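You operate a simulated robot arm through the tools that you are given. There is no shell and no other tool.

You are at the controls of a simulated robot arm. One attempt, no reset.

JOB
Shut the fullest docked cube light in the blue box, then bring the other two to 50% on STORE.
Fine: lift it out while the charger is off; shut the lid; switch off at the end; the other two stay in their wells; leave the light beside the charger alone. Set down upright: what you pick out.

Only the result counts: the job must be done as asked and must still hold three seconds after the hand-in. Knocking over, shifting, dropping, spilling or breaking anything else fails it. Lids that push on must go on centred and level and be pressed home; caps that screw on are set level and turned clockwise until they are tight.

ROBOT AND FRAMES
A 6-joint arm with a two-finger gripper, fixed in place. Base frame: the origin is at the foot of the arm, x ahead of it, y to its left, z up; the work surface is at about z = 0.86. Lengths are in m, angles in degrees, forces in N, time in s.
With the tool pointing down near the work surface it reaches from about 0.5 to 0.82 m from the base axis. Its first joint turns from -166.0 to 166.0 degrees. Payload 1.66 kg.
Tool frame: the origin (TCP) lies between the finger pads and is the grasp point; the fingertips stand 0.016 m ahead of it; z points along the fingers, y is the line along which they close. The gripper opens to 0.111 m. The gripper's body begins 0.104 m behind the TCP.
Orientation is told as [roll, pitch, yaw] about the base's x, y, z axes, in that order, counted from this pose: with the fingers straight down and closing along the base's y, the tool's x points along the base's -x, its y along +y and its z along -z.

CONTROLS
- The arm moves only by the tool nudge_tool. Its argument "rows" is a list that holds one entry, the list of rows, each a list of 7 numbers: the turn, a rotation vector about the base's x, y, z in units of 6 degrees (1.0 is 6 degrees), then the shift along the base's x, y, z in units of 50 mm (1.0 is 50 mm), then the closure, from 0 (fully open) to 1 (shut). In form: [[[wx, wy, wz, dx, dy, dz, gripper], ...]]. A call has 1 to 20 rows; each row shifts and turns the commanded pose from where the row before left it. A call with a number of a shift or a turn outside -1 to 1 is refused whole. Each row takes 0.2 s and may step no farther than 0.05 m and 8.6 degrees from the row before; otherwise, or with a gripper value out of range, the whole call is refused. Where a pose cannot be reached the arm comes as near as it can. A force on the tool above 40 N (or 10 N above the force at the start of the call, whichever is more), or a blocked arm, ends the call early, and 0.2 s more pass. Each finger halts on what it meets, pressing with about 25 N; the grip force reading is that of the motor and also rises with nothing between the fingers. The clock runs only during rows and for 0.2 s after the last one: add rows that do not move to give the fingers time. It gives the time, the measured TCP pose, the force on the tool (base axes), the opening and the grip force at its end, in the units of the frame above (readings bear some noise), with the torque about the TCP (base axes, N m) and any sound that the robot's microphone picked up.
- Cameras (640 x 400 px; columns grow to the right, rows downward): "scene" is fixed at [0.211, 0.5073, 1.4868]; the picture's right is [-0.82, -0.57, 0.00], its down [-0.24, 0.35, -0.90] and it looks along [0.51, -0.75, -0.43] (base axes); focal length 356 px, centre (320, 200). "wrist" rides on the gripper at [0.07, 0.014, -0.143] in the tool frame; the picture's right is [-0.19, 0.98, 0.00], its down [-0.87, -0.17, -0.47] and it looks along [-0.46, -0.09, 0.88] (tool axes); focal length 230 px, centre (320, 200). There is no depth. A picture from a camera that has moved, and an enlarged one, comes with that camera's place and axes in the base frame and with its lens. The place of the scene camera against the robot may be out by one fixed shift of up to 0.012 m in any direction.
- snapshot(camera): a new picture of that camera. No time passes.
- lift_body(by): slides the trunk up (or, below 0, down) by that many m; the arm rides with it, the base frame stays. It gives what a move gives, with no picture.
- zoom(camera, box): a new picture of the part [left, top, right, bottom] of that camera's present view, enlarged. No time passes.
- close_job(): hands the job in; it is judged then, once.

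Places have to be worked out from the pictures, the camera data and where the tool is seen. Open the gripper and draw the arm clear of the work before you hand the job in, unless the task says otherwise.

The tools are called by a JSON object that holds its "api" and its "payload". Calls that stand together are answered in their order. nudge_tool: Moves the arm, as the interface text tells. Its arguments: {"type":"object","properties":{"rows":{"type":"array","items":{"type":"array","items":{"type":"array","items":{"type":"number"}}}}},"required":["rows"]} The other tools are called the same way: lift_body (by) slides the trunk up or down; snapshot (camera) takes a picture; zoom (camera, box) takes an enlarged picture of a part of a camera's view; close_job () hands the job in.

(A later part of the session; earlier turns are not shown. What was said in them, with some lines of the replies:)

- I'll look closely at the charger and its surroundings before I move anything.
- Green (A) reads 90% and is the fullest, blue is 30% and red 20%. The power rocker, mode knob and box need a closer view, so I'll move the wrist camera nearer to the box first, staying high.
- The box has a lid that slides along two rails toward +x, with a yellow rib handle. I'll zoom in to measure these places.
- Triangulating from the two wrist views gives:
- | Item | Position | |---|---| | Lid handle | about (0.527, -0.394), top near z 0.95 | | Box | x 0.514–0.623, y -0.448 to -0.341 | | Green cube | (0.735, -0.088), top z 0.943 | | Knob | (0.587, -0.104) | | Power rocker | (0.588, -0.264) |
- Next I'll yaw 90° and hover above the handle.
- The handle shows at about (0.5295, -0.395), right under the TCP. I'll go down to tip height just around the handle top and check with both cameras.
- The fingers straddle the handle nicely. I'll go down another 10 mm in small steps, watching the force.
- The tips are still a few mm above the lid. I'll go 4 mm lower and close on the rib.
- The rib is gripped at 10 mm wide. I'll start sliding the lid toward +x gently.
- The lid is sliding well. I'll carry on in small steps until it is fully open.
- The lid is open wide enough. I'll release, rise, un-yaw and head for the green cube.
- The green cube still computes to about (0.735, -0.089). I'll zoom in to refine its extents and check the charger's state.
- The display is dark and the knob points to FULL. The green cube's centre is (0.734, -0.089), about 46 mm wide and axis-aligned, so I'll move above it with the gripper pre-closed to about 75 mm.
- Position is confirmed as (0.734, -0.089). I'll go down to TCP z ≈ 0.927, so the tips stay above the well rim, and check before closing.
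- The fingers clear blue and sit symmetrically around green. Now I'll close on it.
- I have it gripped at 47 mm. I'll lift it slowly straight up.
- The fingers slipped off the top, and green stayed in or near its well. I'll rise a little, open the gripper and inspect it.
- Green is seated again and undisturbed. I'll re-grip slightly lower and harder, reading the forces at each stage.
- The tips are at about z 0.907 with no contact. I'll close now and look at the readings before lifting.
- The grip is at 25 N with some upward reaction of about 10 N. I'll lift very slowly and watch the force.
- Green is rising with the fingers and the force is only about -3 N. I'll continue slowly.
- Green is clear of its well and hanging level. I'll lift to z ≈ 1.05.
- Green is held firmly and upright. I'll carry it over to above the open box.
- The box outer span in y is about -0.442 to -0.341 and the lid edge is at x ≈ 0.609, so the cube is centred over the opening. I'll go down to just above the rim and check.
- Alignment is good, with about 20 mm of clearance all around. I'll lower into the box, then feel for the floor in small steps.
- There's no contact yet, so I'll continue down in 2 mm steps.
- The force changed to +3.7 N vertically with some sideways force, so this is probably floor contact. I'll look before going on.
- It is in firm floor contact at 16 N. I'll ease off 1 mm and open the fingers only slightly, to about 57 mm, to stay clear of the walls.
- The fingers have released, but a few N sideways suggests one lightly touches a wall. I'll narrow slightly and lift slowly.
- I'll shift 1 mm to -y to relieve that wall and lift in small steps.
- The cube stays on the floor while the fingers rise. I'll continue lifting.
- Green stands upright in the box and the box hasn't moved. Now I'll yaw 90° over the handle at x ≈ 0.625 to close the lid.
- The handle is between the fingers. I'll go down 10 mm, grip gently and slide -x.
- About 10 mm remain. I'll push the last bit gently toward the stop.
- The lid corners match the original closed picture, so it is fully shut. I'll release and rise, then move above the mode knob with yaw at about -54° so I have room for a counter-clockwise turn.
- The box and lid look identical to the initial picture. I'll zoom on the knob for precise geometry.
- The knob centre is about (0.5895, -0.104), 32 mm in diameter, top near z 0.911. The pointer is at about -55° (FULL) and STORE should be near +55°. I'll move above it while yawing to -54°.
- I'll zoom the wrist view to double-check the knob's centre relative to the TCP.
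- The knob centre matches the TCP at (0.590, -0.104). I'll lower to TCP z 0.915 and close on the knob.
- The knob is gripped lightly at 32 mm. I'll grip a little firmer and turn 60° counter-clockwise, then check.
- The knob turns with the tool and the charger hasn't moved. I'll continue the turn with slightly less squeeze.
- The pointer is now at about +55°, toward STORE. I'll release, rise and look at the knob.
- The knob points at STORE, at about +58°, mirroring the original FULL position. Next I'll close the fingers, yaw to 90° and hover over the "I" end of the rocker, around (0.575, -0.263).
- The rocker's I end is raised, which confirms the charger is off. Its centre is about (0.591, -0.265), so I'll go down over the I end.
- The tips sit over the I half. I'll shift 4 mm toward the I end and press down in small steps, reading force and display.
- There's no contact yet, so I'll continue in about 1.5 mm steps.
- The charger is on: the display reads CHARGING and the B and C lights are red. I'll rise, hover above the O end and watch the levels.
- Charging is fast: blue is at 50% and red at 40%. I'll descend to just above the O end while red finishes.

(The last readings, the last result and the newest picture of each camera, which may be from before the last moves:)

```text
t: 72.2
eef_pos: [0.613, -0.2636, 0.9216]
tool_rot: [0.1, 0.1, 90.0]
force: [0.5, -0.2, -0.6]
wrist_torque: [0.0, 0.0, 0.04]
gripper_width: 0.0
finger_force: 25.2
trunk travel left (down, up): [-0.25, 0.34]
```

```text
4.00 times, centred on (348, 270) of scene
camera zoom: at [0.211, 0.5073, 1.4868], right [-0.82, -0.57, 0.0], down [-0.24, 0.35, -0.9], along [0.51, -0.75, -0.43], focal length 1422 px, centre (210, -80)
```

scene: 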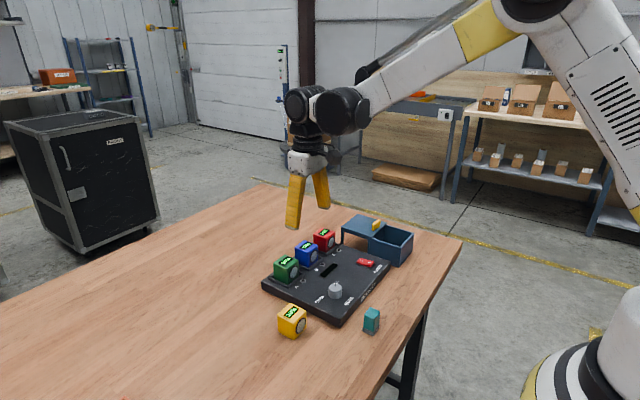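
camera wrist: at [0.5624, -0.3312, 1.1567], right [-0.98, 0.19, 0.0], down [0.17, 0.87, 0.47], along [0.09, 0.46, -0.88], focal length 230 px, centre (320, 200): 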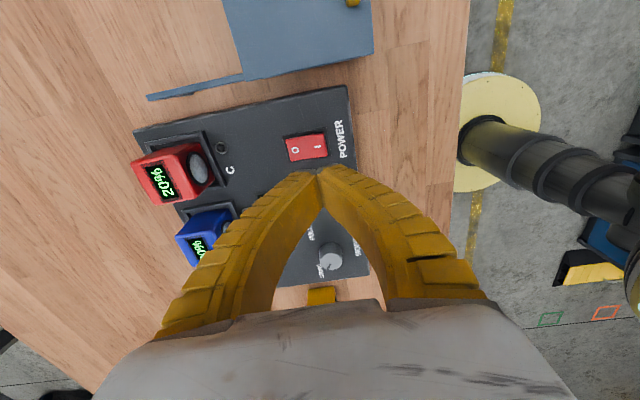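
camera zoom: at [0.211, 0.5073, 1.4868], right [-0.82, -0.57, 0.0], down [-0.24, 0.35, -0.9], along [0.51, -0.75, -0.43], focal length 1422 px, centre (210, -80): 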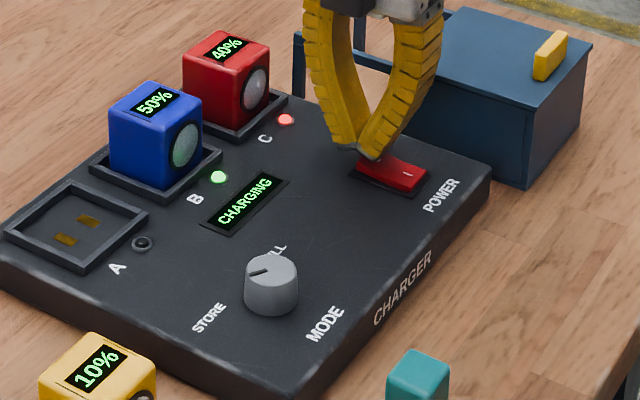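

Blue has stopped at 50% with a green light. I'll hold still for red.

{"api": "nudge_tool", "payload": {"rows": [[[0, 0, 0, -0.04, 0, 0, 1.0], [0, 0, 0, 0, 0, 0, 1.0]]]}}

{"api": "zoom", "payload": {"camera": "scene", "box": [285, 220, 410, 320]}}

```text
t: 72.8
eef_pos: [0.6084, -0.2637, 0.9228]
tool_rot: [0.0, 0.0, 90.0]
force: [0.9, 0.1, -0.2]
wrist_torque: [-0.02, -0.01, 0.0]
gripper_width: 0.0
finger_force: 24.8
trunk travel left (down, up): [-0.25, 0.34]
```

```text
4.00 times, centred on (348, 270) of scene
camera zoom: at [0.211, 0.5073, 1.4868], right [-0.82, -0.57, 0.0], down [-0.24, 0.35, -0.9], along [0.51, -0.75, -0.43], focal length 1422 px, centre (210, -80)
```

zoom: 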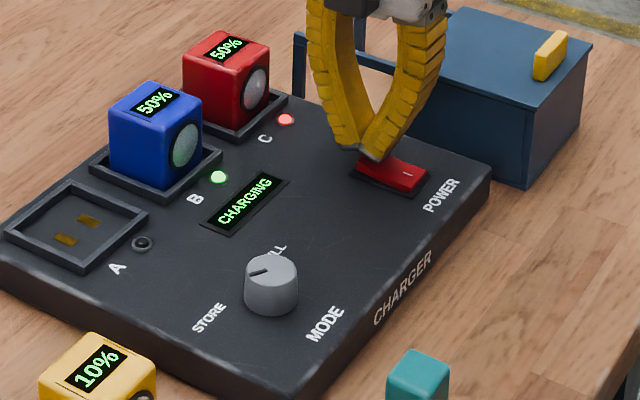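

Red shows 50% but its light is still red. I'll wait a moment for it to turn green.

{"api": "nudge_tool", "payload": {"rows": [[[0, 0, 0, 0, 0, 0, 1.0], [0, 0, 0, 0, 0, 0, 1.0], [0, 0, 0, 0, 0, 0, 1.0]]]}}

{"api": "zoom", "payload": {"camera": "scene", "box": [285, 220, 410, 320]}}

```text
t: 73.6
eef_pos: [0.6088, -0.264, 0.9204]
tool_rot: [0.0, 0.0, 90.1]
force: [-1.2, 0.7, -0.2]
wrist_torque: [-0.02, -0.01, -0.03]
gripper_width: 0.0
finger_force: 25.2
trunk travel left (down, up): [-0.25, 0.34]
```

```text
4.00 times, centred on (348, 270) of scene
camera zoom: at [0.211, 0.5073, 1.4868], right [-0.82, -0.57, 0.0], down [-0.24, 0.35, -0.9], along [0.51, -0.75, -0.43], focal length 1422 px, centre (210, -80)
```

zoom: 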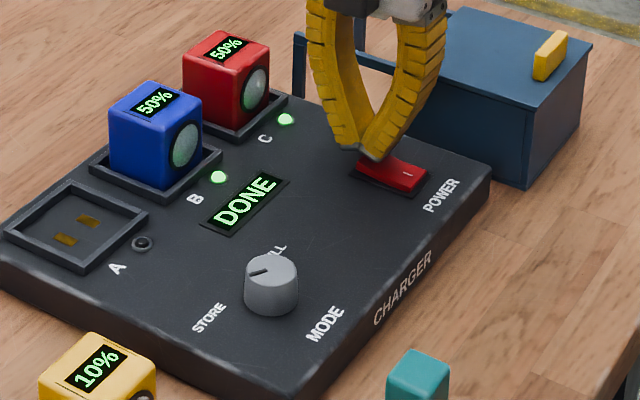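

The display says DONE, and both are at 50% with green lights. I'll press the O end down in small steps to switch off.

{"api": "nudge_tool", "payload": {"rows": [[[0, 0, 0, 0, 0, -0.06, 1.0], [0, 0, 0, 0, 0, -0.05, 1.0], [0, 0, 0, 0, 0, -0.04, 1.0], [0, 0, 0, 0, 0, -0.03, 1.0], [0, 0, 0, 0, 0, 0, 1.0]]]}}

{"api": "zoom", "payload": {"camera": "scene", "box": [285, 220, 410, 320]}}

```text
t: 74.8
eef_pos: [0.609, -0.2628, 0.9126]
tool_rot: [0.0, -0.1, 90.0]
force: [-0.2, -0.2, 1.1]
wrist_torque: [-0.01, 0.0, -0.01]
gripper_width: 0.0
finger_force: 24.7
trunk travel left (down, up): [-0.25, 0.34]
```

```text
4.00 times, centred on (348, 270) of scene
camera zoom: at [0.211, 0.5073, 1.4868], right [-0.82, -0.57, 0.0], down [-0.24, 0.35, -0.9], along [0.51, -0.75, -0.43], focal length 1422 px, centre (210, -80)
```

zoom: 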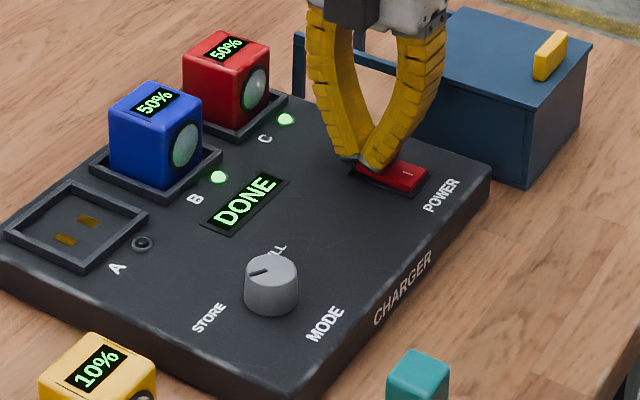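

It's still on. I'll press another couple of mm.

{"api": "nudge_tool", "payload": {"rows": [[[0, 0, 0, 0, 0, -0.03, 1.0], [0, 0, 0, 0, 0, -0.02, 1.0], [0, 0, 0, 0, 0, 0, 1.0]]]}}

{"api": "zoom", "payload": {"camera": "scene", "box": [285, 220, 410, 320]}}

```text
t: 75.6
eef_pos: [0.6064, -0.2633, 0.9105]
tool_rot: [0.1, 0.0, 90.0]
force: [1.5, -0.1, 2.4]
wrist_torque: [0.05, 0.04, -0.01]
gripper_width: 0.0001
finger_force: 25.1
trunk travel left (down, up): [-0.25, 0.34]
```

```text
4.00 times, centred on (348, 270) of scene
camera zoom: at [0.211, 0.5073, 1.4868], right [-0.82, -0.57, 0.0], down [-0.24, 0.35, -0.9], along [0.51, -0.75, -0.43], focal length 1422 px, centre (210, -80)
```

zoom: 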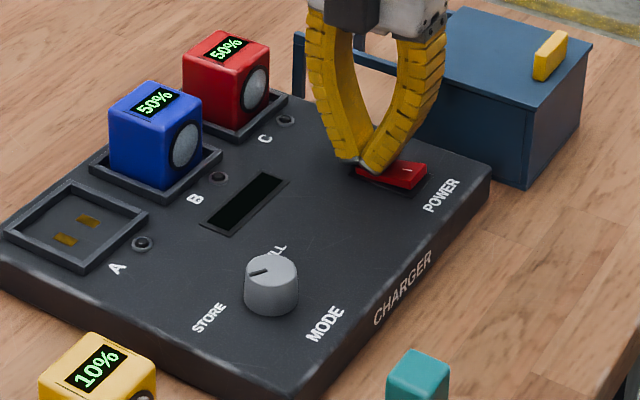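

The charger is off: display dark, lights out, both at 50%. I'll retreat straight up, open the gripper and check everything.

{"api": "nudge_tool", "payload": {"rows": [[[0, 0, 0, 0, 0, 0.2, 1.0], [0, 0, 0, 0, 0, 0.5, 1.0], [0, 0, 0, 0, 0, 0.8, 1.0], [0, 0, 0, 0, 0, 0.9, 0.8], [0, 0, 0, 0, 0, 0.9, 0.5], [0, 0, 0, 0, 0, 0.9, 0.2], [0, 0, 0, -0.3, 0, 0.8, 0], [0, 0, 0, -0.3, 0, 0.6, 0], [0, 0, 0, 0, 0, 0, 0], [0, 0, 0, 0, 0, 0, 0]]]}}

{"api": "snapshot", "payload": {"camera": "scene"}}

{"api": "zoom", "payload": {"camera": "scene", "box": [250, 200, 430, 345]}}

{"api": "snapshot", "payload": {"camera": "wrist"}}

```text
t: 77.8
eef_pos: [0.5792, -0.262, 1.1903]
tool_rot: [-0.1, 0.0, 90.0]
force: [-0.9, -0.4, 0.0]
wrist_torque: [0.02, 0.05, -0.02]
gripper_width: 0.1109
finger_force: 0.0
trunk travel left (down, up): [-0.25, 0.34]
```

```text
taken
```

scene: 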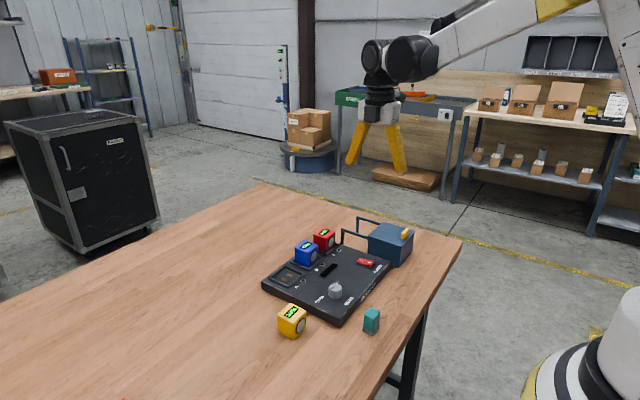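

```text
2.76 times, centred on (340, 272) of scene
camera zoom: at [0.211, 0.5073, 1.4868], right [-0.82, -0.57, 0.0], down [-0.24, 0.35, -0.9], along [0.51, -0.75, -0.43], focal length 981 px, centre (265, 0)
```

zoom: 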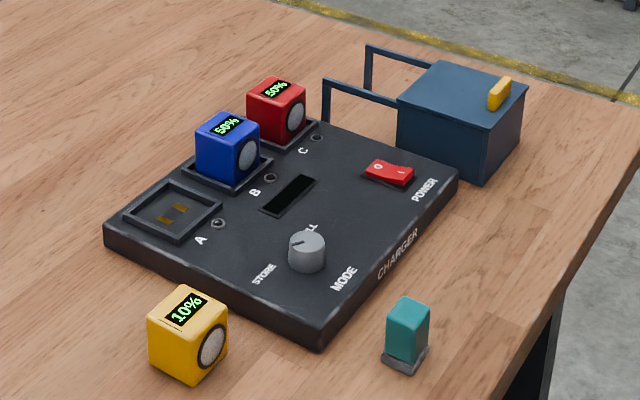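

```text
taken
camera wrist: at [0.5663, -0.3325, 1.3336], right [-0.98, 0.19, 0.0], down [0.17, 0.87, 0.47], along [0.09, 0.46, -0.88], focal length 230 px, centre (320, 200)
```

wrist: 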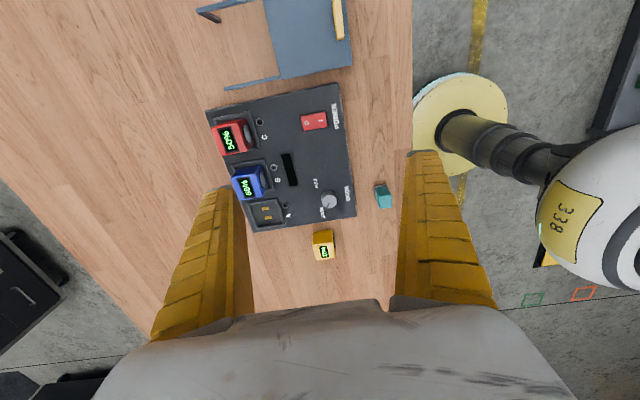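

Final check:
- Green is in the shut box.
- Blue and red both read 50% in their wells.
- The charger is off with the knob on STORE.
- The yellow light and the teal piece haven't moved.
- The gripper is open and the arm is clear.

I'll hand the job in.

{"api": "close_job", "payload": {}}

```text
The job is handed in.
```

The job is handed in. At the last check before hand-in, everything matched what you asked for:

- **Green light (90%, the fullest):** I lifted it out with the charger off and set it upright in the blue box. The lid is slid fully shut.
- **Blue and red lights:** both charged to 50% on STORE. The display read DONE and both indicators turned green. They are still in their wells.
- **Charger:** switched off at the end, with the display dark and the knob left on STORE.
- **Everything else:** the yellow light beside the charger and the teal piece look unmoved. The gripper is open and the arm is drawn clear.

On the first try at green the fingers slipped off its top. It stayed upright in its well, and the second grip held. While letting go of green inside the box, the gripper read a few newtons of sideways force, possibly from a finger brushing the wall. The box did not move.
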